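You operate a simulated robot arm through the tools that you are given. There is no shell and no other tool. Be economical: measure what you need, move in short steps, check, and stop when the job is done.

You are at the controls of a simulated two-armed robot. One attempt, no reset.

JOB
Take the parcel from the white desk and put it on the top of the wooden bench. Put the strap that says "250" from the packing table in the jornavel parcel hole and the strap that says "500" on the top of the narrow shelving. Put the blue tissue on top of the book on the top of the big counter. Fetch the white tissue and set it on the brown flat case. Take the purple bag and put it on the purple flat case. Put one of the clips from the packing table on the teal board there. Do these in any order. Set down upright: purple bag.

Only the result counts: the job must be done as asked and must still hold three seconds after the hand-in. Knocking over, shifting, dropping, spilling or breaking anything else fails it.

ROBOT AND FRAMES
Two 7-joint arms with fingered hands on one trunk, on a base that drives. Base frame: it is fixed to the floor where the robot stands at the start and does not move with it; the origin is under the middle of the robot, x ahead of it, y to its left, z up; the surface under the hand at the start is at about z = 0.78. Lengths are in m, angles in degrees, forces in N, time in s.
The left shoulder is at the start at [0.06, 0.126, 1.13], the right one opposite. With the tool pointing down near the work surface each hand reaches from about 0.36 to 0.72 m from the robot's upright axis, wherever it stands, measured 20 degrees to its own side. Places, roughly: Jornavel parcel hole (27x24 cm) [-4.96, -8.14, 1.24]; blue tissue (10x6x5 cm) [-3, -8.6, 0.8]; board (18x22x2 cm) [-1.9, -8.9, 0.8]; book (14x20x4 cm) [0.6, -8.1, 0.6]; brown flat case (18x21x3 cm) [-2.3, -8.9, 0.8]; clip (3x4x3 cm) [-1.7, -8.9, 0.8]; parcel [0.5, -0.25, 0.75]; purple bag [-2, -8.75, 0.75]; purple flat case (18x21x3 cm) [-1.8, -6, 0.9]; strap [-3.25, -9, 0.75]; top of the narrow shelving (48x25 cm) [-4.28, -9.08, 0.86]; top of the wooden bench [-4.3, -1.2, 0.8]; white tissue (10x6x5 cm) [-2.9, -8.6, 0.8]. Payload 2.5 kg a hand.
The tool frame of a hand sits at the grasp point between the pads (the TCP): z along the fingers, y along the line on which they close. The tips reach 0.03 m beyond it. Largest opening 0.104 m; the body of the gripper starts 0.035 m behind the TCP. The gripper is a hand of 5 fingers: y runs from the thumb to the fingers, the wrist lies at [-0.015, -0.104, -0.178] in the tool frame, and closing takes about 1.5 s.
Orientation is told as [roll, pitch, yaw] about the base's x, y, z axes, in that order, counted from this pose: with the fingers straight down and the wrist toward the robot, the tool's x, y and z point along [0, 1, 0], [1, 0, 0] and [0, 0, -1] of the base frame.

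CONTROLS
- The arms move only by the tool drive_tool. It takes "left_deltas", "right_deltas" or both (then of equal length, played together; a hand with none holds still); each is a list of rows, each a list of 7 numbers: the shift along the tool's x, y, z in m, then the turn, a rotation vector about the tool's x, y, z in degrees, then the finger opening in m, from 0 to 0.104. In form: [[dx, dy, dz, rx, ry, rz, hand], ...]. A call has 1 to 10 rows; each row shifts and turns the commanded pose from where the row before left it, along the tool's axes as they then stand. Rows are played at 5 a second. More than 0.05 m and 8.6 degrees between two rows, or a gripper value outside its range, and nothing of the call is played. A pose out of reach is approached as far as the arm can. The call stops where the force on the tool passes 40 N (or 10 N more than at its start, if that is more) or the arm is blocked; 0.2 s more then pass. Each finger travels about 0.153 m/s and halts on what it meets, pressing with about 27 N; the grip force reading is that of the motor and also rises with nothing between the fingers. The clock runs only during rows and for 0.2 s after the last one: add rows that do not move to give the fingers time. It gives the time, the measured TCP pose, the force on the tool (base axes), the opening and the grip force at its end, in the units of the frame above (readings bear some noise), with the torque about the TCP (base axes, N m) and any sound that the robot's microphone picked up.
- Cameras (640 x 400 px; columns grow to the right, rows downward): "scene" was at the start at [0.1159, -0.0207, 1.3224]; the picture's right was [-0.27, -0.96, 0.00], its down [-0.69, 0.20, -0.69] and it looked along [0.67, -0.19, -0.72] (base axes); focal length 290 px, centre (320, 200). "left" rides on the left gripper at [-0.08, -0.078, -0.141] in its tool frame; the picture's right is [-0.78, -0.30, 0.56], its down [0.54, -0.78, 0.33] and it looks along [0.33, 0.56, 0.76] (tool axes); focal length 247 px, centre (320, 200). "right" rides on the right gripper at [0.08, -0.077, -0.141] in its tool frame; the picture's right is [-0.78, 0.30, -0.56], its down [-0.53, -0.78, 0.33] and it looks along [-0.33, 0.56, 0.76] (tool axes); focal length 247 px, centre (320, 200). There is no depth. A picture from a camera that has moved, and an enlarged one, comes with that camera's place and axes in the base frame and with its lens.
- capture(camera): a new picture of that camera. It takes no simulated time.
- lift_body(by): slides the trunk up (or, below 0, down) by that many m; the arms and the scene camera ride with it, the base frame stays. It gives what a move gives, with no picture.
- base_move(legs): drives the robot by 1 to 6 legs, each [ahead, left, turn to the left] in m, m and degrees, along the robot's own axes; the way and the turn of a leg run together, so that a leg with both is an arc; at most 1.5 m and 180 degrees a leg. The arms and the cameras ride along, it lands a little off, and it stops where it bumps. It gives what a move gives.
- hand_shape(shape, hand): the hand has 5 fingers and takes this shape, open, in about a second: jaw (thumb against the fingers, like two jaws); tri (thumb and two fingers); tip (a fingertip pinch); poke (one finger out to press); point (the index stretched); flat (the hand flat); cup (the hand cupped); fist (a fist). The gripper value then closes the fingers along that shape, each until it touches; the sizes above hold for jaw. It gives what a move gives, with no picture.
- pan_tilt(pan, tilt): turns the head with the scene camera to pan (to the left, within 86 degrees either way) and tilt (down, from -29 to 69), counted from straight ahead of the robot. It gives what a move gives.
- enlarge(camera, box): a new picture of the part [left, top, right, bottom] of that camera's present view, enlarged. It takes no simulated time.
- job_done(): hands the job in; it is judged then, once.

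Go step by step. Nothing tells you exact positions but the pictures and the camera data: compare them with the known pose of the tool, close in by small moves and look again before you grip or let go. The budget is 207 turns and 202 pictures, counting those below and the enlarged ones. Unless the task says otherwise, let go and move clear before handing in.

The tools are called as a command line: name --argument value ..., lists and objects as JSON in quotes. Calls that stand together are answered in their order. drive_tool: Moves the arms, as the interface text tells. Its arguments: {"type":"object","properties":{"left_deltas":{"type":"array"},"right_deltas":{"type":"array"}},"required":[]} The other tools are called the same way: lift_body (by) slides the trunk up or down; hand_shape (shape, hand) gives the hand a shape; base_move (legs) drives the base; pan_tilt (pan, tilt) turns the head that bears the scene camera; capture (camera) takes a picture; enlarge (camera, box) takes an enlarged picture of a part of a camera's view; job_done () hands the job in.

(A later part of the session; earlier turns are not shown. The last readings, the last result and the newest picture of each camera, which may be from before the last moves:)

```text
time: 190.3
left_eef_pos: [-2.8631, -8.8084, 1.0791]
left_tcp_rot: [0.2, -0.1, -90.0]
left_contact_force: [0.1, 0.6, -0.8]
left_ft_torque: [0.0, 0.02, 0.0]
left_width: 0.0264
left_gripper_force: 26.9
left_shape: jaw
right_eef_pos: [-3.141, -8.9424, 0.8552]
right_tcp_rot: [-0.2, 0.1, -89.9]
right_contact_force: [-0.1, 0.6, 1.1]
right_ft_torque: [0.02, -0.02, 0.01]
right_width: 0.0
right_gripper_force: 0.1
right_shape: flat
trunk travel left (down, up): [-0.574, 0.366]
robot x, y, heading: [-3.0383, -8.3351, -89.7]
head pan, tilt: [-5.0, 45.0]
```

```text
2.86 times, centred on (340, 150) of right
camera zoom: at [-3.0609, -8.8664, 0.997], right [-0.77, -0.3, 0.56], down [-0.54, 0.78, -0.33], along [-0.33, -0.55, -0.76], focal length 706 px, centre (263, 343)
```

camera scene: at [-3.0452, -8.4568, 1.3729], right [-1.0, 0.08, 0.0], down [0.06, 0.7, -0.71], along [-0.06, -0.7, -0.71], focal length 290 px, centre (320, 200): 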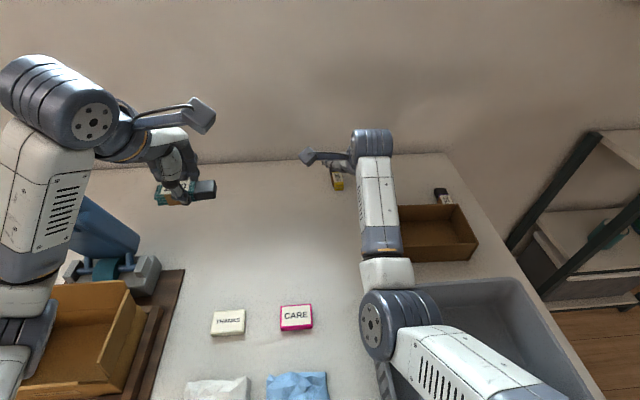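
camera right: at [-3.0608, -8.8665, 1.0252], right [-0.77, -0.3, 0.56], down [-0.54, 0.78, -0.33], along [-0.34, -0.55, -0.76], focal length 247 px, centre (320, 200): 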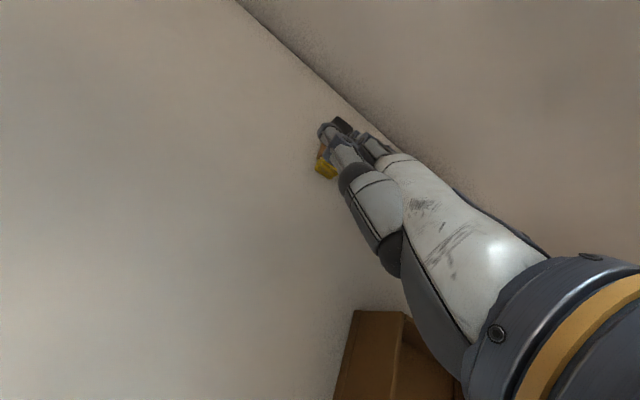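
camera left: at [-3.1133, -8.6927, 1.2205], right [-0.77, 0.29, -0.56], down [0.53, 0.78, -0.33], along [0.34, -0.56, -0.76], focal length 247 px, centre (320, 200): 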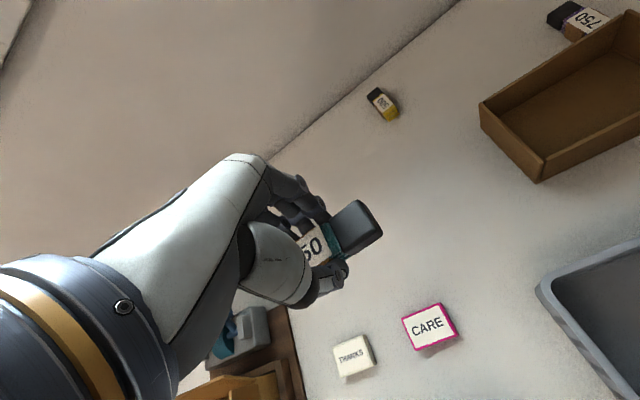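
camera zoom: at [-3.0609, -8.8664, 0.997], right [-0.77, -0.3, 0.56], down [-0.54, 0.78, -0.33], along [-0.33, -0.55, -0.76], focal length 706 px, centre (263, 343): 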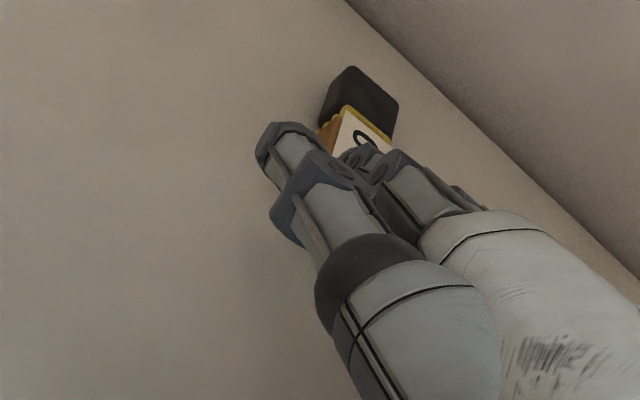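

drive_tool --right_deltas '[[0, 0, 0.005, 0, 0, 0, 0]]'

drive_tool --right_deltas '[[0, 0, 0.005, 0, 0, 0, 0]]'

drive_tool --right_deltas '[[0, 0, 0.005, 0, 0, 0, 0]]'

enlarge --camera "right" --box '[260, 80, 420, 220]'

```text
time: 190.7
left_eef_pos: [-2.8621, -8.8097, 1.0793]
left_tcp_rot: [0.2, -0.2, -90.0]
left_contact_force: [-0.1, -0.4, -0.8]
left_ft_torque: [-0.01, 0.02, 0.02]
left_width: 0.0262
left_gripper_force: 27.1
left_shape: jaw
right_eef_pos: [-3.142, -8.9429, 0.8495]
right_tcp_rot: [-0.1, 0.1, -90.0]
right_contact_force: [0.4, 0.6, 1.1]
right_ft_torque: [0.01, -0.01, -0.01]
right_width: 0.0
right_gripper_force: 0.1
right_shape: flat
trunk travel left (down, up): [-0.574, 0.366]
robot x, y, heading: [-3.0371, -8.3416, -89.9]
head pan, tilt: [-5.0, 45.0]
```

```text
time: 191.1
left_eef_pos: [-2.8633, -8.8082, 1.0799]
left_tcp_rot: [0.2, 0.0, -89.9]
left_contact_force: [-0.4, -0.1, -1.3]
left_ft_torque: [-0.03, 0.03, -0.03]
left_width: 0.0262
left_gripper_force: 27.0
left_shape: jaw
right_eef_pos: [-3.1415, -8.943, 0.8455]
right_tcp_rot: [-0.1, 0.2, -89.9]
right_contact_force: [0.5, -0.1, 0.5]
right_ft_torque: [0.01, 0.04, 0.02]
right_width: 0.0
right_gripper_force: 0.1
right_shape: flat
trunk travel left (down, up): [-0.574, 0.366]
robot x, y, heading: [-3.0367, -8.3365, -90.1]
head pan, tilt: [-5.0, 45.0]
```

```text
time: 191.5
left_eef_pos: [-2.8627, -8.8093, 1.0791]
left_tcp_rot: [0.2, -0.1, -90.0]
left_contact_force: [0.7, 0.5, -0.8]
left_ft_torque: [0.01, -0.03, -0.01]
left_width: 0.0264
left_gripper_force: 26.9
left_shape: jaw
right_eef_pos: [-3.1414, -8.9431, 0.84]
right_tcp_rot: [-0.1, 0.1, -90.0]
right_contact_force: [-0.9, -0.5, -0.7]
right_ft_torque: [0.01, 0.02, 0.02]
right_width: 0.0
right_gripper_force: 0.1
right_shape: flat
trunk travel left (down, up): [-0.574, 0.366]
robot x, y, heading: [-3.0382, -8.3371, -89.8]
head pan, tilt: [-5.0, 45.0]
```

```text
2.86 times, centred on (340, 150) of right
camera zoom: at [-3.0618, -8.8663, 0.9825], right [-0.77, -0.3, 0.56], down [-0.54, 0.78, -0.33], along [-0.34, -0.55, -0.76], focal length 706 px, centre (263, 343)
```

zoom: 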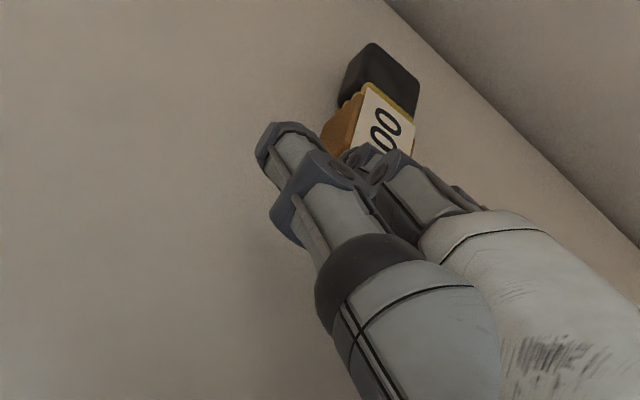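

Still no contact; the tips are nearer to me than estimated. I raise slightly, extend 2.5 cm, then descend using the trunk.

drive_tool --right_deltas '[[0, 0, -0.02, 0, 0, 0, 0], [0, 0.0125, 0, 0, 0, 0, 0], [0, 0.0125, 0, 0, 0, 0, 0]]'

lift_body --by -0.03

enlarge --camera "right" --box '[260, 80, 420, 220]'

```text
time: 192.3
left_eef_pos: [-2.8626, -8.8096, 1.08]
left_tcp_rot: [0.2, -0.1, -90.0]
left_contact_force: [-0.1, 0.4, -0.6]
left_ft_torque: [-0.02, 0.01, 0.01]
left_width: 0.0261
left_gripper_force: 26.7
left_shape: jaw
right_eef_pos: [-3.1414, -8.9681, 0.8613]
right_tcp_rot: [-0.1, 0.1, -90.0]
right_contact_force: [0.0, 0.7, -0.4]
right_ft_torque: [0.03, -0.01, 0.01]
right_width: 0.0
right_gripper_force: 0.1
right_shape: flat
trunk travel left (down, up): [-0.574, 0.366]
robot x, y, heading: [-3.0364, -8.3346, -90.0]
head pan, tilt: [-5.0, 45.0]
```

```text
time: 193.1
left_eef_pos: [-2.8623, -8.8098, 1.048]
left_tcp_rot: [0.2, -0.2, -90.0]
left_contact_force: [-0.2, -0.1, -0.6]
left_ft_torque: [-0.02, 0.03, -0.04]
left_width: 0.0264
left_gripper_force: 27.0
left_shape: jaw
right_eef_pos: [-3.1428, -8.9678, 0.8305]
right_tcp_rot: [-0.1, 0.1, -90.0]
right_contact_force: [0.0, -0.5, 0.3]
right_ft_torque: [0.01, -0.03, -0.01]
right_width: 0.0
right_gripper_force: 0.1
right_shape: flat
trunk travel left (down, up): [-0.544, 0.396]
robot x, y, heading: [-3.0338, -8.341, -89.8]
head pan, tilt: [-5.0, 45.0]
```

```text
2.86 times, centred on (340, 150) of right
camera zoom: at [-3.0621, -8.8913, 0.9726], right [-0.77, -0.3, 0.56], down [-0.54, 0.78, -0.33], along [-0.34, -0.56, -0.76], focal length 706 px, centre (263, 343)
```

zoom: 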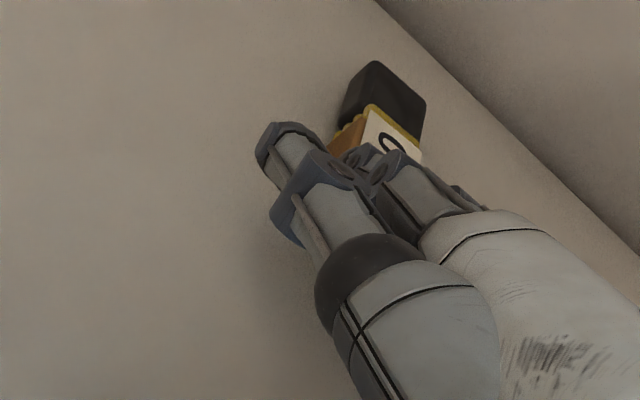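

lift_body --by -0.01

lift_body --by -0.006

enlarge --camera "right" --box '[260, 80, 420, 220]'

capture --camera "left"

```text
time: 193.7
left_eef_pos: [-2.8619, -8.8076, 1.0393]
left_tcp_rot: [0.4, -0.1, -90.1]
left_contact_force: [-0.8, -0.9, -1.0]
left_ft_torque: [0.01, 0.0, 0.02]
left_width: 0.026
left_gripper_force: 27.1
left_shape: jaw
right_eef_pos: [-3.1419, -8.9686, 0.8219]
right_tcp_rot: [0.0, -0.2, -89.9]
right_contact_force: [0.5, 1.5, 5.8]
right_ft_torque: [-0.67, 0.04, -0.02]
right_width: 0.0001
right_gripper_force: 0.0
right_shape: flat
trunk travel left (down, up): [-0.534, 0.406]
robot x, y, heading: [-3.0396, -8.3322, -89.7]
head pan, tilt: [-5.0, 45.0]
```

```text
time: 194.2
left_eef_pos: [-2.863, -8.81, 1.0335]
left_tcp_rot: [0.2, -0.2, -90.0]
left_contact_force: [0.5, -0.6, 0.0]
left_ft_torque: [-0.01, 0.03, -0.01]
left_width: 0.0264
left_gripper_force: 27.6
left_shape: jaw
right_eef_pos: [-3.1419, -8.968, 0.8151]
right_tcp_rot: [-0.1, -0.1, -89.8]
right_contact_force: [0.2, 2.2, 7.1]
right_ft_torque: [-0.87, 0.09, 0.03]
right_width: 0.0003
right_gripper_force: 0.1
right_shape: flat
trunk travel left (down, up): [-0.528, 0.412]
robot x, y, heading: [-3.039, -8.332, -90.1]
head pan, tilt: [-5.0, 45.0]
```

```text
2.86 times, centred on (340, 150) of right
camera zoom: at [-3.0617, -8.8906, 0.9577], right [-0.77, -0.3, 0.56], down [-0.54, 0.78, -0.33], along [-0.33, -0.56, -0.76], focal length 706 px, centre (263, 343)
```

zoom: 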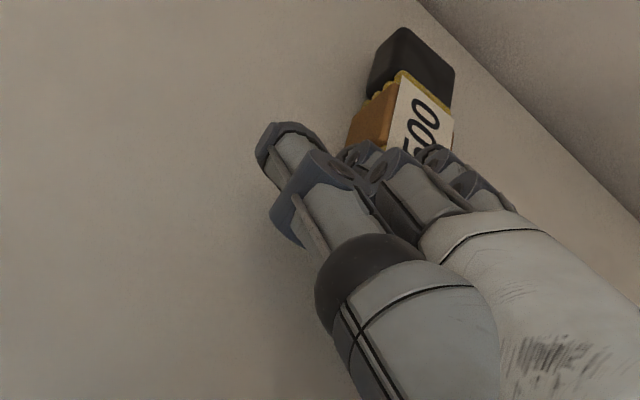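

```text
123 pictures are left
camera left: at [-2.9434, -8.732, 1.1747], right [-0.77, 0.29, -0.56], down [0.54, 0.78, -0.33], along [0.34, -0.56, -0.76], focal length 247 px, centre (320, 200)
```

left: 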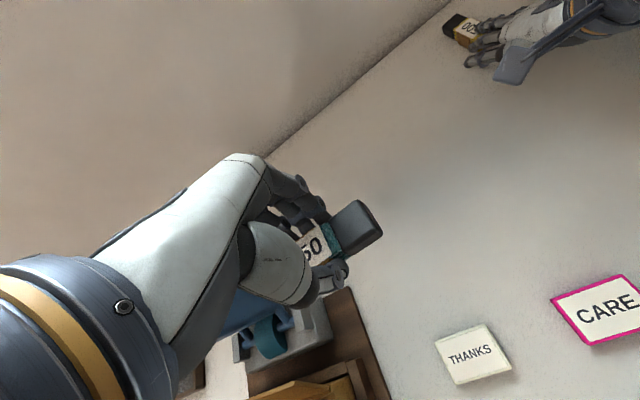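

Contact on the strap with ~7 N about 12 cm ahead of the TCP. I drag it back slowly.

drive_tool --right_deltas '[[0, -0.006, 0.002, 0, 0, 0, 0], [0, -0.008, 0, 0, 0, 0, 0], [0, -0.01, 0, 0, 0, 0, 0], [0, -0.012, 0, 0, 0, 0, 0], [0, -0.012, 0, 0, 0, 0, 0]]'

enlarge --camera "right" --box '[260, 80, 420, 220]'

```text
time: 195.6
left_eef_pos: [-2.8623, -8.804, 1.0366]
left_tcp_rot: [0.1, -0.5, -90.0]
left_contact_force: [-0.9, 0.4, -1.3]
left_ft_torque: [-0.02, -0.02, -0.02]
left_width: 0.0263
left_gripper_force: 26.1
left_shape: jaw
right_eef_pos: [-3.1417, -8.9334, 0.8466]
right_tcp_rot: [0.2, -3.3, -89.9]
right_contact_force: [-1.0, 0.1, -0.5]
right_ft_torque: [0.0, 0.01, -0.01]
right_width: 0.0961
right_gripper_force: 0.0
right_shape: flat
trunk travel left (down, up): [-0.528, 0.412]
robot x, y, heading: [-3.0374, -8.3339, -89.6]
head pan, tilt: [-5.0, 45.0]
stopped in row 5 (right hand): the arm was blocked; the commanded pose is now the measured one
```

```text
2.86 times, centred on (340, 150) of right
camera zoom: at [-3.0621, -8.8476, 0.9841], right [-0.78, -0.26, 0.57], down [-0.54, 0.76, -0.38], along [-0.33, -0.6, -0.73], focal length 706 px, centre (263, 343)
```

zoom: 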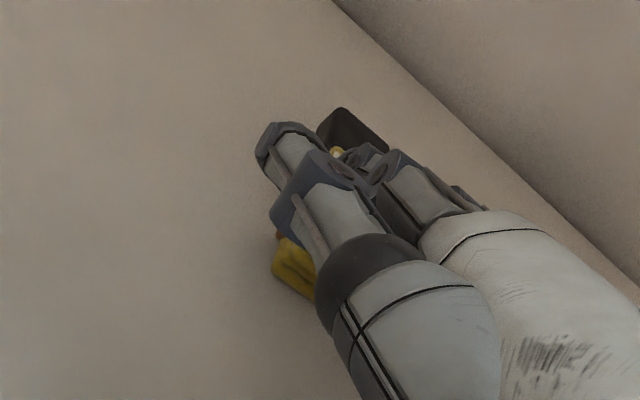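

The strap seems to have come nearer. I raise the hand and look.

drive_tool --right_deltas '[[0, 0, -0.04, 3.3, 0, 0, 0], [0, 0, -0.045, 0, 0, 0, 0], [0, -0.03, -0.03, 0, 0, 0, 0], [0, -0.03, -0.03, 0, 0, 0, 0], [0, -0.03, 0, 0, 0, 0, 0]]'

capture --camera "scene"

capture --camera "right"

```text
time: 196.8
left_eef_pos: [-2.8626, -8.8107, 1.0332]
left_tcp_rot: [0.1, -0.1, -89.9]
left_contact_force: [-0.9, -0.2, -0.7]
left_ft_torque: [0.0, 0.02, -0.02]
left_width: 0.0262
left_gripper_force: 26.8
left_shape: jaw
right_eef_pos: [-3.1439, -8.8428, 0.9814]
right_tcp_rot: [0.1, 1.4, -89.8]
right_contact_force: [-1.0, 0.6, -0.1]
right_ft_torque: [0.0, -0.01, 0.01]
right_width: 0.0959
right_gripper_force: 0.0
right_shape: flat
trunk travel left (down, up): [-0.528, 0.412]
robot x, y, heading: [-3.0372, -8.3373, -89.6]
head pan, tilt: [-5.0, 45.0]
```

```text
121 pictures are left
camera scene: at [-3.0452, -8.4574, 1.3268], right [-1.0, 0.08, 0.0], down [0.06, 0.7, -0.71], along [-0.06, -0.7, -0.71], focal length 290 px, centre (320, 200)
```

scene: 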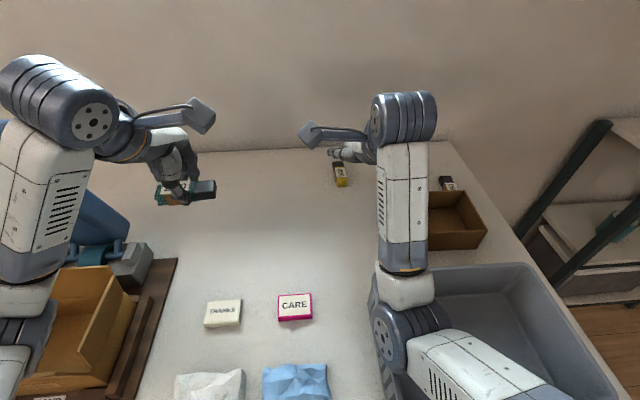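

```text
120 pictures are left
camera right: at [-3.0634, -8.7687, 1.1256], right [-0.78, -0.31, 0.55], down [-0.54, 0.78, -0.31], along [-0.33, -0.54, -0.77], focal length 247 px, centre (320, 200)
```

right: 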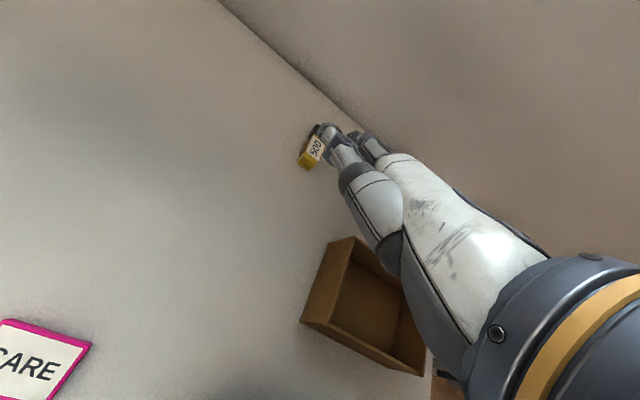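

The strap moved 4 cm nearer (now ≈[-3.15, -9.065]). I repeat the drag, pressing near its middle.

drive_tool --right_deltas '[[0, 0.033, 0, -1.4, 0, 0, 0], [0, 0.033, 0, 0, 0, 0, 0], [0, 0.033, 0, 0, 0, 0, 0], [0, 0, 0.045, 0, 0, 0, 0], [0, 0, 0.045, 0, 0, 0, 0], [0, 0, 0.04, 0, 0, 0, 0], [0, 0, 0.015, 0, 0, 0, 0]]'

drive_tool --right_deltas '[[0, 0, 0.008, 0, 0, 0, 0]]'

drive_tool --right_deltas '[[0, 0, 0.008, 0, 0, 0, 0]]'

enlarge --camera "right" --box '[260, 80, 420, 220]'

```text
time: 198.4
left_eef_pos: [-2.8631, -8.8096, 1.034]
left_tcp_rot: [0.2, -0.1, -90.0]
left_contact_force: [-0.8, -0.6, -1.2]
left_ft_torque: [-0.01, 0.0, 0.03]
left_width: 0.0261
left_gripper_force: 26.8
left_shape: jaw
right_eef_pos: [-3.142, -8.9434, 0.8349]
right_tcp_rot: [0.1, 0.0, -89.9]
right_contact_force: [0.3, 0.0, 0.7]
right_ft_torque: [-0.01, 0.0, 0.03]
right_width: 0.096
right_gripper_force: 0.0
right_shape: flat
trunk travel left (down, up): [-0.528, 0.412]
robot x, y, heading: [-3.0394, -8.3405, -89.7]
head pan, tilt: [-5.0, 45.0]
```

```text
time: 198.8
left_eef_pos: [-2.8622, -8.8102, 1.0337]
left_tcp_rot: [0.2, -0.1, -90.0]
left_contact_force: [-0.1, 0.3, -2.0]
left_ft_torque: [0.0, -0.04, -0.04]
left_width: 0.0263
left_gripper_force: 26.7
left_shape: jaw
right_eef_pos: [-3.1413, -8.9427, 0.8266]
right_tcp_rot: [0.2, -0.3, -89.9]
right_contact_force: [-0.1, 1.0, 2.8]
right_ft_torque: [-0.19, 0.01, 0.03]
right_width: 0.0959
right_gripper_force: 0.1
right_shape: flat
trunk travel left (down, up): [-0.528, 0.412]
robot x, y, heading: [-3.037, -8.3399, -89.8]
head pan, tilt: [-5.0, 45.0]
```

```text
time: 199.2
left_eef_pos: [-2.8621, -8.8097, 1.0343]
left_tcp_rot: [0.2, -0.1, -90.0]
left_contact_force: [0.6, 0.2, -1.9]
left_ft_torque: [-0.01, 0.02, 0.0]
left_width: 0.026
left_gripper_force: 27.1
left_shape: jaw
right_eef_pos: [-3.1416, -8.9426, 0.8203]
right_tcp_rot: [0.0, -0.4, -89.9]
right_contact_force: [0.8, 2.0, 7.7]
right_ft_torque: [-0.8, 0.04, -0.02]
right_width: 0.0
right_gripper_force: 0.1
right_shape: flat
trunk travel left (down, up): [-0.528, 0.412]
robot x, y, heading: [-3.0374, -8.3334, -89.6]
head pan, tilt: [-5.0, 45.0]
```

```text
2.86 times, centred on (340, 150) of right
camera zoom: at [-3.0619, -8.8654, 0.9625], right [-0.78, -0.29, 0.56], down [-0.54, 0.77, -0.34], along [-0.33, -0.56, -0.76], focal length 706 px, centre (263, 343)
```

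zoom: 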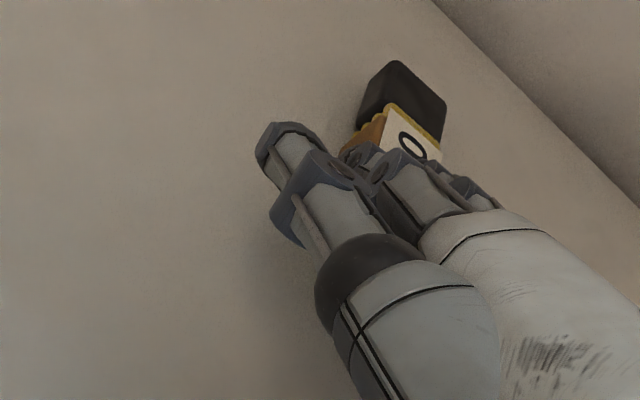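

drive_tool --right_deltas '[[0, -0.008, 0, 0, 0, 0, 0], [0, -0.01, 0, 0, 0, 0, 0], [0, -0.01, 0, 0, 0, 0, 0], [0, -0.01, 0, 0, 0, 0, 0]]'

enlarge --camera "right" --box '[260, 80, 420, 220]'

```text
time: 200.4
left_eef_pos: [-2.8624, -8.8026, 1.0374]
left_tcp_rot: [0.1, -0.6, -90.0]
left_contact_force: [-0.8, -0.1, -0.9]
left_ft_torque: [-0.01, -0.01, 0.05]
left_width: 0.0264
left_gripper_force: 28.0
left_shape: jaw
right_eef_pos: [-3.1433, -8.9333, 0.8899]
right_tcp_rot: [0.5, -7.9, -90.2]
right_contact_force: [-0.8, 0.3, 0.7]
right_ft_torque: [0.02, -0.04, 0.04]
right_width: 0.0
right_gripper_force: 0.0
right_shape: flat
trunk travel left (down, up): [-0.528, 0.412]
robot x, y, heading: [-3.0391, -8.3355, -89.6]
head pan, tilt: [-5.0, 45.0]
stopped in row 4 (right hand): the arm was blocked; the commanded pose is now the measured one
```

```text
2.86 times, centred on (340, 150) of right
camera zoom: at [-3.0631, -8.8385, 1.0222], right [-0.78, -0.22, 0.59], down [-0.53, 0.73, -0.44], along [-0.33, -0.65, -0.68], focal length 706 px, centre (263, 343)
```

zoom: 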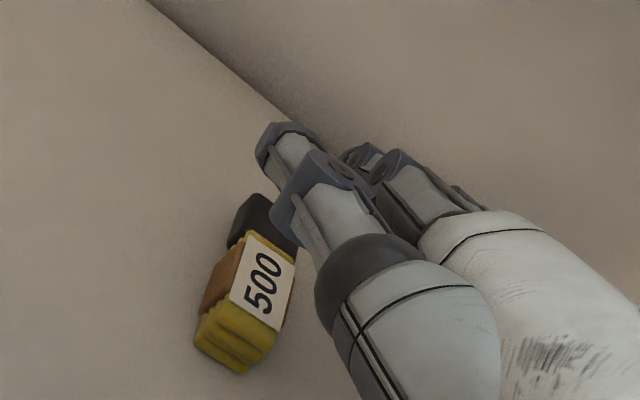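

The hand popped up, maybe the low right elbow touched something (crate?). I raise and check the surroundings.

drive_tool --right_deltas '[[0, 0, -0.04, 4, 0, 0, 0], [0, 0, -0.045, 3.9, 0, 0, 0], [0, -0.02, -0.04, 0, 0, 0, 0]]'

capture --camera "scene"

capture --camera "right"

```text
time: 201.2
left_eef_pos: [-2.8628, -8.8093, 1.0343]
left_tcp_rot: [0.3, -0.1, -90.0]
left_contact_force: [-0.1, 0.1, -1.1]
left_ft_torque: [-0.05, 0.02, -0.02]
left_width: 0.0264
left_gripper_force: 26.4
left_shape: jaw
right_eef_pos: [-3.1436, -8.9089, 0.9988]
right_tcp_rot: [0.2, 1.7, -90.0]
right_contact_force: [-0.9, 0.6, -0.2]
right_ft_torque: [-0.07, 0.07, 0.0]
right_width: 0.0002
right_gripper_force: 0.0
right_shape: flat
trunk travel left (down, up): [-0.528, 0.412]
robot x, y, heading: [-3.0353, -8.3393, -89.8]
head pan, tilt: [-5.0, 45.0]
```

```text
117 pictures are left
camera scene: at [-3.0451, -8.4569, 1.3264], right [-1.0, 0.08, 0.0], down [0.06, 0.7, -0.71], along [-0.06, -0.71, -0.71], focal length 290 px, centre (320, 200)
```

scene: 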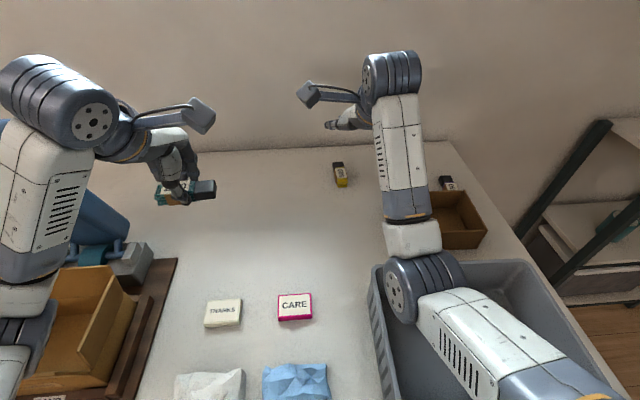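

```text
116 pictures are left
camera right: at [-3.065, -8.8368, 1.1434], right [-0.78, -0.31, 0.54], down [-0.53, 0.79, -0.31], along [-0.33, -0.53, -0.78], focal length 247 px, centre (320, 200)
```

right: 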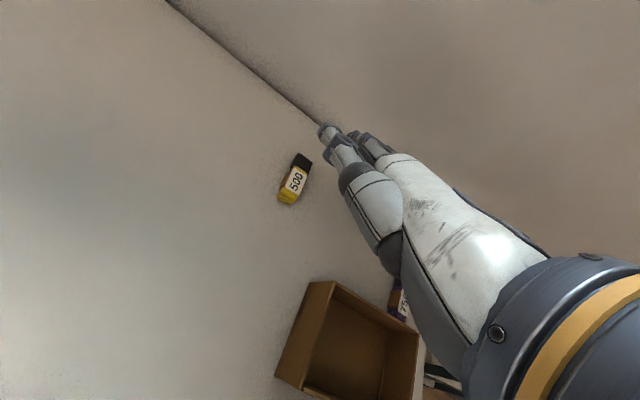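

Position of crate and carton look unchanged; the strap stayed at y≈-9.07 in the second try. I'll press again with the arm more extended (elbow higher) and drag by driving the base back.

drive_tool --right_deltas '[[0.008, 0.03, 0, -1.7, 0, 0, 0], [0, 0.03, 0, 0, 0, 0, 0], [0, 0, 0.045, 0, 0, 0, 0], [0, 0, 0.045, 0, 0, 0, 0], [0, 0, 0.045, 0, 0, 0, 0], [0, 0, 0.03, 0, 0, 0, 0]]'

enlarge --camera "scene" --box '[320, 220, 480, 360]'

```text
time: 202.6
left_eef_pos: [-2.8622, -8.8102, 1.0333]
left_tcp_rot: [0.3, -0.2, -90.0]
left_contact_force: [0.1, 0.1, -1.5]
left_ft_torque: [-0.02, 0.01, -0.03]
left_width: 0.0262
left_gripper_force: 27.4
left_shape: jaw
right_eef_pos: [-3.1351, -8.9692, 0.8354]
right_tcp_rot: [0.3, 0.0, -90.1]
right_contact_force: [-0.4, 0.9, 0.2]
right_ft_torque: [0.03, 0.02, 0.03]
right_width: 0.0001
right_gripper_force: 0.1
right_shape: flat
trunk travel left (down, up): [-0.528, 0.412]
robot x, y, heading: [-3.0365, -8.3402, -89.7]
head pan, tilt: [-5.0, 45.0]
```

```text
2.86 times, centred on (400, 290) of scene
camera zoom: at [-3.0453, -8.4576, 1.3268], right [-1.0, 0.08, 0.0], down [0.06, 0.7, -0.71], along [-0.06, -0.7, -0.71], focal length 829 px, centre (91, -57)
```

zoom: 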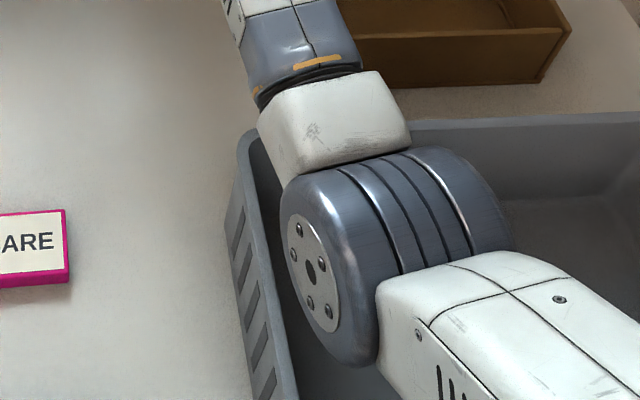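

The elbow hovers just above the crate rim—too risky. I lift off, raise the left hand, shift the base 10 cm left so the elbow clears the crate.

drive_tool --right_deltas '[[0, 0, -0.045, 0, 0, 0, 0], [0, 0, -0.045, 0, 0, 0, 0], [0, 0, -0.03, 0, 0, 0, 0]]' --left_deltas '[[0, 0, -0.045, 0, 0, 0, 0.01], [0, -0.02, -0.04, 0, 0, 0, 0.01], [0, -0.04, 0, 0, 0, 0, 0.01]]'

base_move --legs '[[0, 0.1, 0]]'

drive_tool --right_deltas '[[-0.036, 0, 0, 0, 0, 0, 0], [-0.036, 0, 0, 0, 0, 0, 0], [-0.036, 0, 0, 0, 0, 0, 0]]'

capture --camera "scene"

capture --camera "right"

```text
time: 203.4
left_eef_pos: [-2.865, -8.7496, 1.1176]
left_tcp_rot: [0.1, -0.1, -89.9]
left_contact_force: [-1.1, -0.5, 0.3]
left_ft_torque: [0.0, 0.03, 0.0]
left_width: 0.0265
left_gripper_force: 26.9
left_shape: jaw
right_eef_pos: [-3.1353, -8.9708, 0.956]
right_tcp_rot: [0.3, -0.1, -90.1]
right_contact_force: [0.7, -0.5, 0.3]
right_ft_torque: [0.01, -0.04, 0.02]
right_width: 0.0
right_gripper_force: 0.1
right_shape: flat
trunk travel left (down, up): [-0.528, 0.412]
robot x, y, heading: [-3.0356, -8.3368, -89.6]
head pan, tilt: [-5.0, 45.0]
```

```text
time: 204.6
left_eef_pos: [-2.7638, -8.7488, 1.1184]
left_tcp_rot: [0.0, -0.1, -89.9]
left_contact_force: [0.4, -0.3, -1.5]
left_ft_torque: [0.02, 0.01, 0.0]
left_width: 0.0267
left_gripper_force: 26.8
left_shape: jaw
right_eef_pos: [-3.0351, -8.9703, 0.9541]
right_tcp_rot: [0.3, -0.1, -89.9]
right_contact_force: [-0.2, 0.3, 0.9]
right_ft_torque: [-0.01, 0.04, 0.01]
right_width: 0.0
right_gripper_force: 0.1
right_shape: flat
trunk travel left (down, up): [-0.528, 0.412]
robot x, y, heading: [-2.9412, -8.3351, -89.5]
head pan, tilt: [-5.0, 45.0]
```

```text
time: 205.4
left_eef_pos: [-2.7627, -8.7484, 1.1178]
left_tcp_rot: [0.1, -0.1, -89.9]
left_contact_force: [-0.4, 0.0, 0.2]
left_ft_torque: [0.02, 0.0, 0.01]
left_width: 0.0264
left_gripper_force: 27.5
left_shape: jaw
right_eef_pos: [-3.143, -8.9697, 0.9532]
right_tcp_rot: [0.2, -0.1, -89.9]
right_contact_force: [-0.4, 0.5, 0.2]
right_ft_torque: [0.01, -0.01, 0.0]
right_width: 0.0004
right_gripper_force: 0.1
right_shape: flat
trunk travel left (down, up): [-0.528, 0.412]
robot x, y, heading: [-2.9371, -8.3409, -89.5]
head pan, tilt: [-5.0, 45.0]
```

```text
114 pictures are left
camera scene: at [-2.9456, -8.457, 1.3268], right [-1.0, 0.08, 0.0], down [0.06, 0.7, -0.71], along [-0.06, -0.7, -0.71], focal length 290 px, centre (320, 200)
```

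scene: 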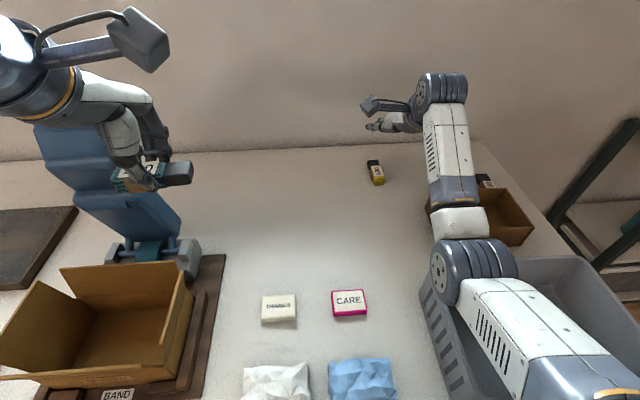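

```text
113 pictures are left
camera right: at [-3.0641, -8.8929, 1.0951], right [-0.78, -0.3, 0.55], down [-0.53, 0.78, -0.34], along [-0.33, -0.56, -0.76], focal length 247 px, centre (320, 200)
```

right: 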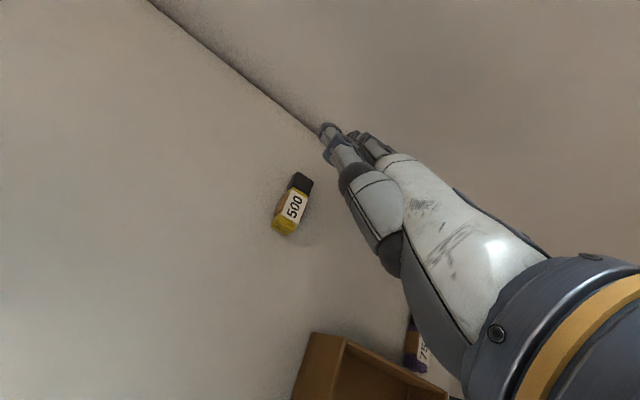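

The right elbow folds inward over the crate; I will deliver 250 first and reset the right arm in free space. Raise right hand, back away, and look at my arms.

drive_tool --right_deltas '[[0, 0, -0.045, 0, 0, 0, 0], [0, 0, -0.045, 0, 0, 0, 0], [0, 0, -0.045, 0, 0, 0, 0], [0, 0, -0.045, 0, 0, 0, 0]]'

base_move --legs '[[-0.5, 0, 0], [-0.2, 0, 0]]'

hand_shape --hand "right" --shape "jaw"

capture --camera "scene"

```text
time: 206.4
left_eef_pos: [-2.7636, -8.7486, 1.1179]
left_tcp_rot: [0.3, -0.1, -90.0]
left_contact_force: [0.7, -0.5, -0.6]
left_ft_torque: [0.01, -0.03, 0.01]
left_width: 0.0265
left_gripper_force: 27.1
left_shape: jaw
right_eef_pos: [-3.1421, -8.9704, 1.1315]
right_tcp_rot: [0.4, 0.0, -90.0]
right_contact_force: [-1.1, -0.1, -0.1]
right_ft_torque: [0.0, 0.03, -0.01]
right_width: 0.0
right_gripper_force: 0.0
right_shape: flat
trunk travel left (down, up): [-0.528, 0.412]
robot x, y, heading: [-2.9393, -8.3372, -89.6]
head pan, tilt: [-5.0, 45.0]
```

```text
time: 210.5
left_eef_pos: [-2.7694, -8.0442, 1.1189]
left_tcp_rot: [0.2, -0.1, -89.2]
left_contact_force: [0.4, 0.1, -1.0]
left_ft_torque: [0.01, -0.02, -0.03]
left_width: 0.0263
left_gripper_force: 26.5
left_shape: jaw
right_eef_pos: [-3.145, -8.2709, 1.1319]
right_tcp_rot: [0.3, -0.1, -89.3]
right_contact_force: [-0.1, 0.1, 0.7]
right_ft_torque: [0.0, -0.02, 0.04]
right_width: 0.0
right_gripper_force: 0.0
right_shape: flat
trunk travel left (down, up): [-0.528, 0.412]
robot x, y, heading: [-2.9499, -7.632, -88.9]
head pan, tilt: [-5.0, 45.0]
```

```text
time: 211.4
left_eef_pos: [-2.7688, -8.0448, 1.1179]
left_tcp_rot: [0.2, 0.0, -89.2]
left_contact_force: [-0.1, 0.1, 0.0]
left_ft_torque: [-0.01, -0.01, -0.02]
left_width: 0.0265
left_gripper_force: 27.0
left_shape: jaw
right_eef_pos: [-3.1446, -8.2703, 1.1318]
right_tcp_rot: [0.3, 0.0, -89.2]
right_contact_force: [0.1, -0.5, 0.5]
right_ft_torque: [-0.03, 0.0, 0.01]
right_width: 0.1039
right_gripper_force: 0.0
right_shape: jaw
trunk travel left (down, up): [-0.528, 0.412]
robot x, y, heading: [-2.9463, -7.6348, -89.1]
head pan, tilt: [-5.0, 45.0]
```

```text
112 pictures are left
camera scene: at [-2.9541, -7.7545, 1.3268], right [-1.0, 0.07, 0.0], down [0.05, 0.71, -0.71], along [-0.05, -0.71, -0.71], focal length 290 px, centre (320, 200)
```

scene: 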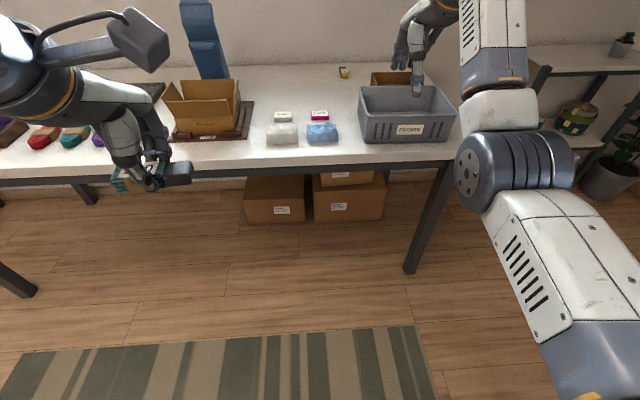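

The crate is where it was. I retract the right hand outward and see how the elbow behaves.

drive_tool --right_deltas '[[-0.03, -0.035, 0, 0, 0, 0, 0.104], [-0.03, -0.035, 0, 0, 0, 0, 0.104], [-0.03, -0.035, 0, 0, 0, 0, 0.104], [-0.03, -0.035, 0, 0, 0, 0, 0.104], [-0.03, -0.035, 0, 0, 0, 0, 0.104], [-0.03, -0.035, 0, 0, 0, 0, 0.104]]'

pan_tilt --pan -35 --tilt 45

capture --camera "scene"

```text
time: 212.8
left_eef_pos: [-2.769, -8.0437, 1.1182]
left_tcp_rot: [0.2, -0.2, -89.2]
left_contact_force: [0.7, 0.1, -1.8]
left_ft_torque: [-0.01, 0.05, 0.0]
left_width: 0.0261
left_gripper_force: 26.8
left_shape: jaw
right_eef_pos: [-3.3265, -8.0635, 1.1318]
right_tcp_rot: [0.3, 0.0, -89.2]
right_contact_force: [-0.5, 0.2, 0.8]
right_ft_torque: [0.02, -0.02, 0.01]
right_width: 0.1037
right_gripper_force: 0.0
right_shape: jaw
trunk travel left (down, up): [-0.528, 0.412]
robot x, y, heading: [-2.95, -7.6407, -88.7]
head pan, tilt: [-5.0, 45.0]
```

```text
time: 213.8
left_eef_pos: [-2.7687, -8.0439, 1.1169]
left_tcp_rot: [0.2, -0.2, -89.3]
left_contact_force: [-0.4, -0.1, -0.7]
left_ft_torque: [0.0, 0.02, 0.0]
left_width: 0.0263
left_gripper_force: 27.2
left_shape: jaw
right_eef_pos: [-3.3265, -8.065, 1.1303]
right_tcp_rot: [0.3, 0.0, -89.2]
right_contact_force: [-0.1, -0.1, -0.2]
right_ft_torque: [0.02, -0.07, -0.01]
right_width: 0.1038
right_gripper_force: 0.0
right_shape: jaw
trunk travel left (down, up): [-0.528, 0.412]
robot x, y, heading: [-2.947, -7.6291, -89.2]
head pan, tilt: [-35.0, 45.0]
```

```text
111 pictures are left
camera scene: at [-2.9939, -7.7409, 1.3268], right [-0.83, 0.56, 0.0], down [0.39, 0.59, -0.71], along [-0.39, -0.59, -0.71], focal length 290 px, centre (320, 200)
```

scene: 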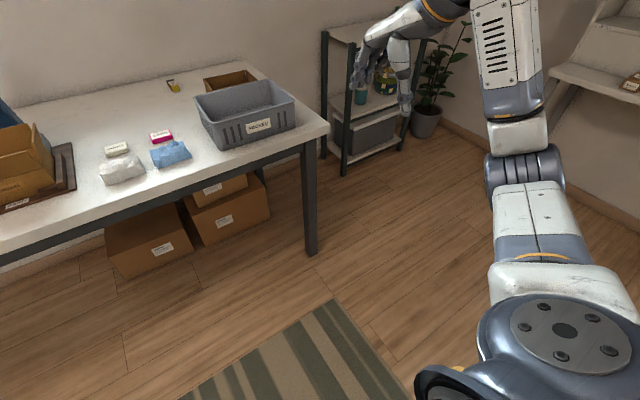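

The arm is sound. Now I turn west toward the parcel holes with the 250 strap.

base_move --legs '[[0, 0, -90], [0.75, 0, 0]]'

pan_tilt --pan 10 --tilt 12

capture --camera "scene"

```text
time: 221.7
left_eef_pos: [-4.1009, -7.8147, 1.118]
left_tcp_rot: [0.1, -0.1, -179.5]
left_contact_force: [0.2, 0.6, -0.8]
left_ft_torque: [0.0, 0.02, -0.03]
left_width: 0.0261
left_gripper_force: 27.1
left_shape: jaw
right_eef_pos: [-4.1173, -7.2573, 1.1315]
right_tcp_rot: [0.3, 0.0, -179.7]
right_contact_force: [-0.4, 0.1, 0.6]
right_ft_torque: [-0.03, -0.03, 0.03]
right_width: 0.1039
right_gripper_force: 0.1
right_shape: jaw
trunk travel left (down, up): [-0.528, 0.412]
robot x, y, heading: [-3.6915, -7.636, -179.5]
head pan, tilt: [-35.0, 45.0]
```

```text
time: 222.8
left_eef_pos: [-4.0997, -7.8131, 1.1179]
left_tcp_rot: [0.2, -0.1, -179.6]
left_contact_force: [0.4, 0.2, -0.3]
left_ft_torque: [-0.01, -0.03, 0.01]
left_width: 0.0262
left_gripper_force: 27.0
left_shape: jaw
right_eef_pos: [-4.1166, -7.257, 1.1314]
right_tcp_rot: [0.4, -0.1, -179.7]
right_contact_force: [0.0, 0.6, 0.2]
right_ft_torque: [-0.01, -0.01, -0.04]
right_width: 0.1039
right_gripper_force: 0.1
right_shape: jaw
trunk travel left (down, up): [-0.528, 0.412]
robot x, y, heading: [-3.6882, -7.6397, -179.7]
head pan, tilt: [10.0, 12.0]
```

```text
110 pictures are left
camera scene: at [-3.8227, -7.655, 1.3785], right [-0.18, 0.98, 0.0], down [0.2, 0.04, -0.98], along [-0.96, -0.18, -0.21], focal length 290 px, centre (320, 200)
```

scene: 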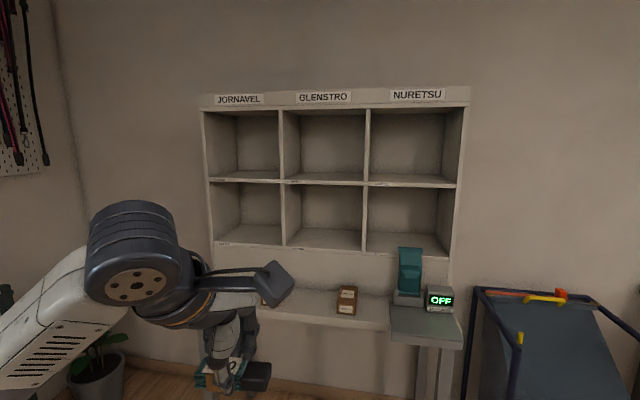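

enlarge --camera "scene" --box '[190, 80, 380, 260]'

enlarge --camera "scene" --box '[200, 165, 300, 250]'

```text
2.22 times, centred on (285, 170) of scene
camera zoom: at [-3.8227, -7.655, 1.3785], right [-0.18, 0.98, 0.0], down [0.2, 0.04, -0.98], along [-0.96, -0.18, -0.21], focal length 644 px, centre (398, 267)
```

zoom: 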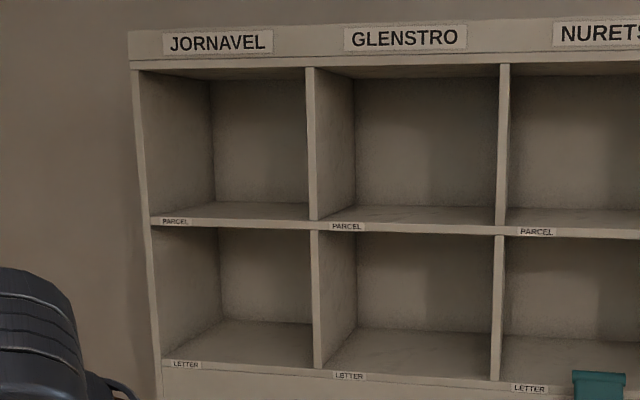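

```text
4.71 times, centred on (250, 208) of scene
camera zoom: at [-3.8227, -7.655, 1.3785], right [-0.18, 0.98, 0.0], down [0.2, 0.04, -0.98], along [-0.96, -0.18, -0.21], focal length 1365 px, centre (649, 165)
```

zoom: 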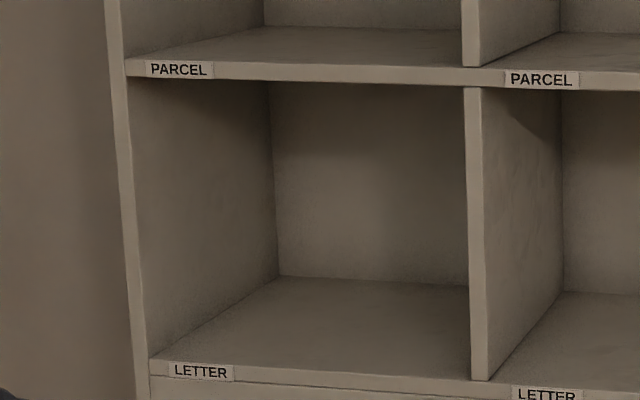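

The upper-left cubby (PARCEL row, Jornavel) is the goal: floor z≈1.24, centre y≈-8.13, front x≈-4.82. I raise the trunk, tuck the right hand aside, pitch the left hand forward, and approach.

lift_body --by 0.22

drive_tool --right_deltas '[[-0.01, -0.04, 0, 0, 0, 0, 0.104], [-0.01, -0.04, 0, 0, 0, 0, 0.104], [-0.01, -0.04, 0, 0, 0, 0, 0.104], [-0.01, -0.04, 0, 0, 0, 0, 0.104], [0, -0.03, 0, 0, 0, 0, 0.104]]' --left_deltas '[[0, 0, 0, -7, 0, 0, 0.01], [0, 0, 0, -7, 0, 0, 0.01], [0, 0, 0, -7, 0, 0, 0.01], [0, 0, 0, -7, 0, 0, 0.01], [0, 0, 0, -7, 0, 0, 0.01]]'

base_move --legs '[[0, 0.32, 0], [0.35, 0, 0]]'

capture --camera "scene"

capture --camera "left"

```text
time: 225.1
left_eef_pos: [-4.1017, -7.813, 1.3377]
left_tcp_rot: [0.3, -0.1, -179.7]
left_contact_force: [0.1, -0.2, 0.1]
left_ft_torque: [0.03, 0.01, -0.04]
left_width: 0.0261
left_gripper_force: 27.1
left_shape: jaw
right_eef_pos: [-4.1175, -7.2572, 1.3503]
right_tcp_rot: [0.3, -0.2, -179.7]
right_contact_force: [0.3, -0.2, 0.7]
right_ft_torque: [-0.04, -0.02, 0.03]
right_width: 0.1039
right_gripper_force: 0.0
right_shape: jaw
trunk travel left (down, up): [-0.748, 0.192]
robot x, y, heading: [-3.6898, -7.6355, -179.5]
head pan, tilt: [10.0, 12.0]
```

```text
time: 226.3
left_eef_pos: [-4.1215, -7.8159, 1.3482]
left_tcp_rot: [0.3, -35.2, -179.9]
left_contact_force: [0.6, 0.7, -0.7]
left_ft_torque: [-0.02, 0.05, -0.01]
left_width: 0.0263
left_gripper_force: 27.1
left_shape: jaw
left hand out of reach, approached as far as the arm can: row 4, 5
right_eef_pos: [-3.9259, -7.2158, 1.3526]
right_tcp_rot: [0.2, -0.2, -179.5]
right_contact_force: [0.5, 0.2, 0.2]
right_ft_torque: [0.01, 0.03, 0.0]
right_width: 0.1041
right_gripper_force: 0.1
right_shape: jaw
trunk travel left (down, up): [-0.748, 0.192]
robot x, y, heading: [-3.6888, -7.6399, -179.1]
head pan, tilt: [10.0, 12.0]
```

```text
time: 230.3
left_eef_pos: [-4.467, -8.1378, 1.3474]
left_tcp_rot: [0.2, -35.0, -179.9]
left_contact_force: [-0.2, 0.3, -0.7]
left_ft_torque: [-0.01, 0.0, 0.04]
left_width: 0.0264
left_gripper_force: 27.5
left_shape: jaw
right_eef_pos: [-4.2726, -7.5396, 1.3522]
right_tcp_rot: [0.3, 0.0, -179.8]
right_contact_force: [0.4, -0.7, -0.8]
right_ft_torque: [0.0, -0.03, 0.02]
right_width: 0.1039
right_gripper_force: 0.0
right_shape: jaw
trunk travel left (down, up): [-0.748, 0.192]
robot x, y, heading: [-4.0376, -7.9634, -179.6]
head pan, tilt: [10.0, 12.0]
```

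```text
107 pictures are left
camera scene: at [-4.1685, -7.9791, 1.5985], right [-0.18, 0.98, 0.0], down [0.2, 0.04, -0.98], along [-0.96, -0.18, -0.21], focal length 290 px, centre (320, 200)
```

scene: 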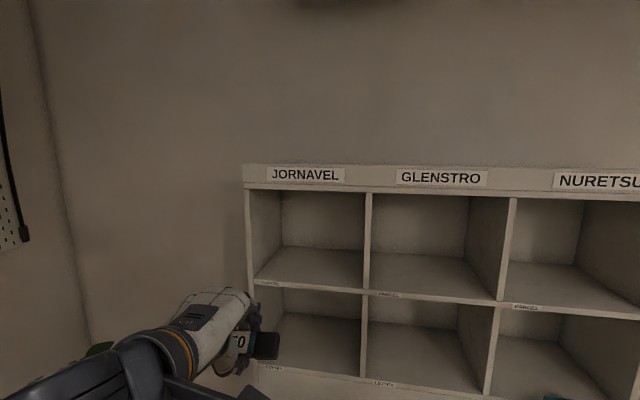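

```text
106 pictures are left
camera left: at [-4.3243, -8.0583, 1.4181], right [-0.08, 0.77, -0.63], down [0.45, -0.54, -0.72], along [-0.89, -0.34, -0.3], focal length 247 px, centre (320, 200)
```

left: 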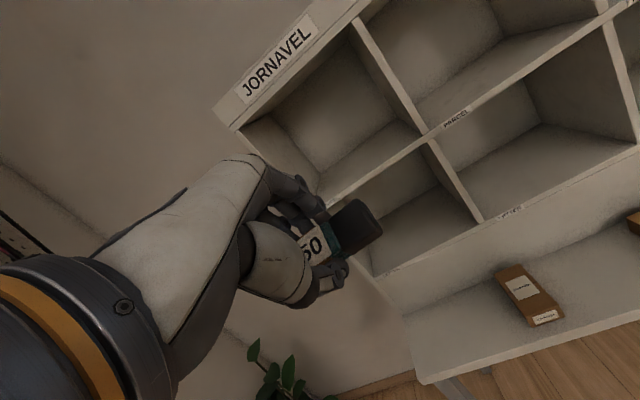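

Cubby opening: y -8.26…-7.99, z 1.24…1.48, front x≈-4.80. The hand is aligned; I lower it 4 cm and drive in.

drive_tool --left_deltas '[[0, -0.024, 0.034, 0, 0, 0, 0.01]]'

base_move --legs '[[0.24, 0, 0]]'

capture --camera "scene"

capture --camera "left"

```text
time: 230.7
left_eef_pos: [-4.4796, -8.1379, 1.3092]
left_tcp_rot: [0.1, -35.0, -179.9]
left_contact_force: [-0.2, 0.6, -0.7]
left_ft_torque: [0.0, 0.03, 0.0]
left_width: 0.0262
left_gripper_force: 26.7
left_shape: jaw
left hand out of reach, approached as far as the arm can: row 1
right_eef_pos: [-4.2725, -7.5405, 1.3528]
right_tcp_rot: [0.3, -0.2, -179.7]
right_contact_force: [0.3, 0.0, 0.1]
right_ft_torque: [-0.01, -0.02, -0.01]
right_width: 0.104
right_gripper_force: 0.1
right_shape: jaw
trunk travel left (down, up): [-0.748, 0.192]
robot x, y, heading: [-4.0342, -7.9673, -179.8]
head pan, tilt: [10.0, 12.0]
```

```text
time: 232.5
left_eef_pos: [-4.7184, -8.1394, 1.309]
left_tcp_rot: [0.2, -35.1, -180.0]
left_contact_force: [-1.3, 0.5, -1.0]
left_ft_torque: [0.01, -0.02, -0.01]
left_width: 0.0262
left_gripper_force: 26.7
left_shape: jaw
right_eef_pos: [-4.5109, -7.5402, 1.3522]
right_tcp_rot: [0.3, 0.0, -179.8]
right_contact_force: [-0.1, -0.3, 0.7]
right_ft_torque: [0.02, 0.0, 0.0]
right_width: 0.1041
right_gripper_force: 0.0
right_shape: jaw
trunk travel left (down, up): [-0.748, 0.192]
robot x, y, heading: [-4.271, -7.9638, -179.4]
head pan, tilt: [10.0, 12.0]
```

```text
105 pictures are left
camera scene: at [-4.4069, -7.9809, 1.5985], right [-0.18, 0.98, 0.0], down [0.2, 0.04, -0.98], along [-0.96, -0.18, -0.21], focal length 290 px, centre (320, 200)
```

scene: 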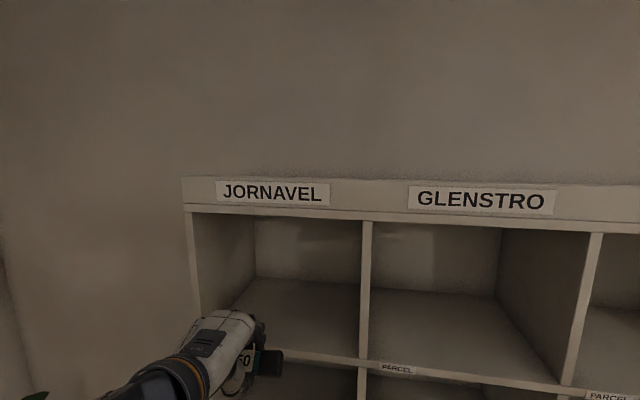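

```text
104 pictures are left
camera left: at [-4.5749, -8.0606, 1.3793], right [-0.08, 0.77, -0.63], down [0.45, -0.54, -0.72], along [-0.89, -0.34, -0.3], focal length 247 px, centre (320, 200)
```

left: 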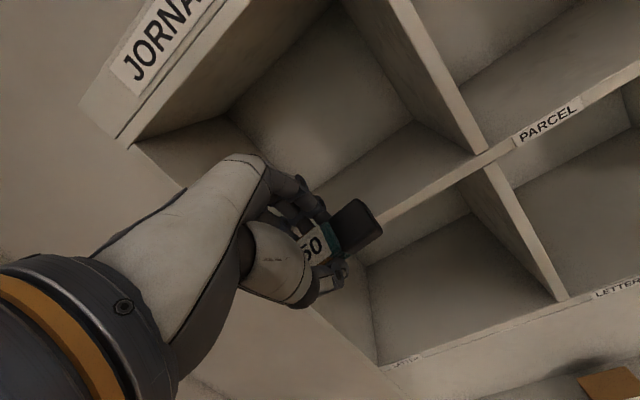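

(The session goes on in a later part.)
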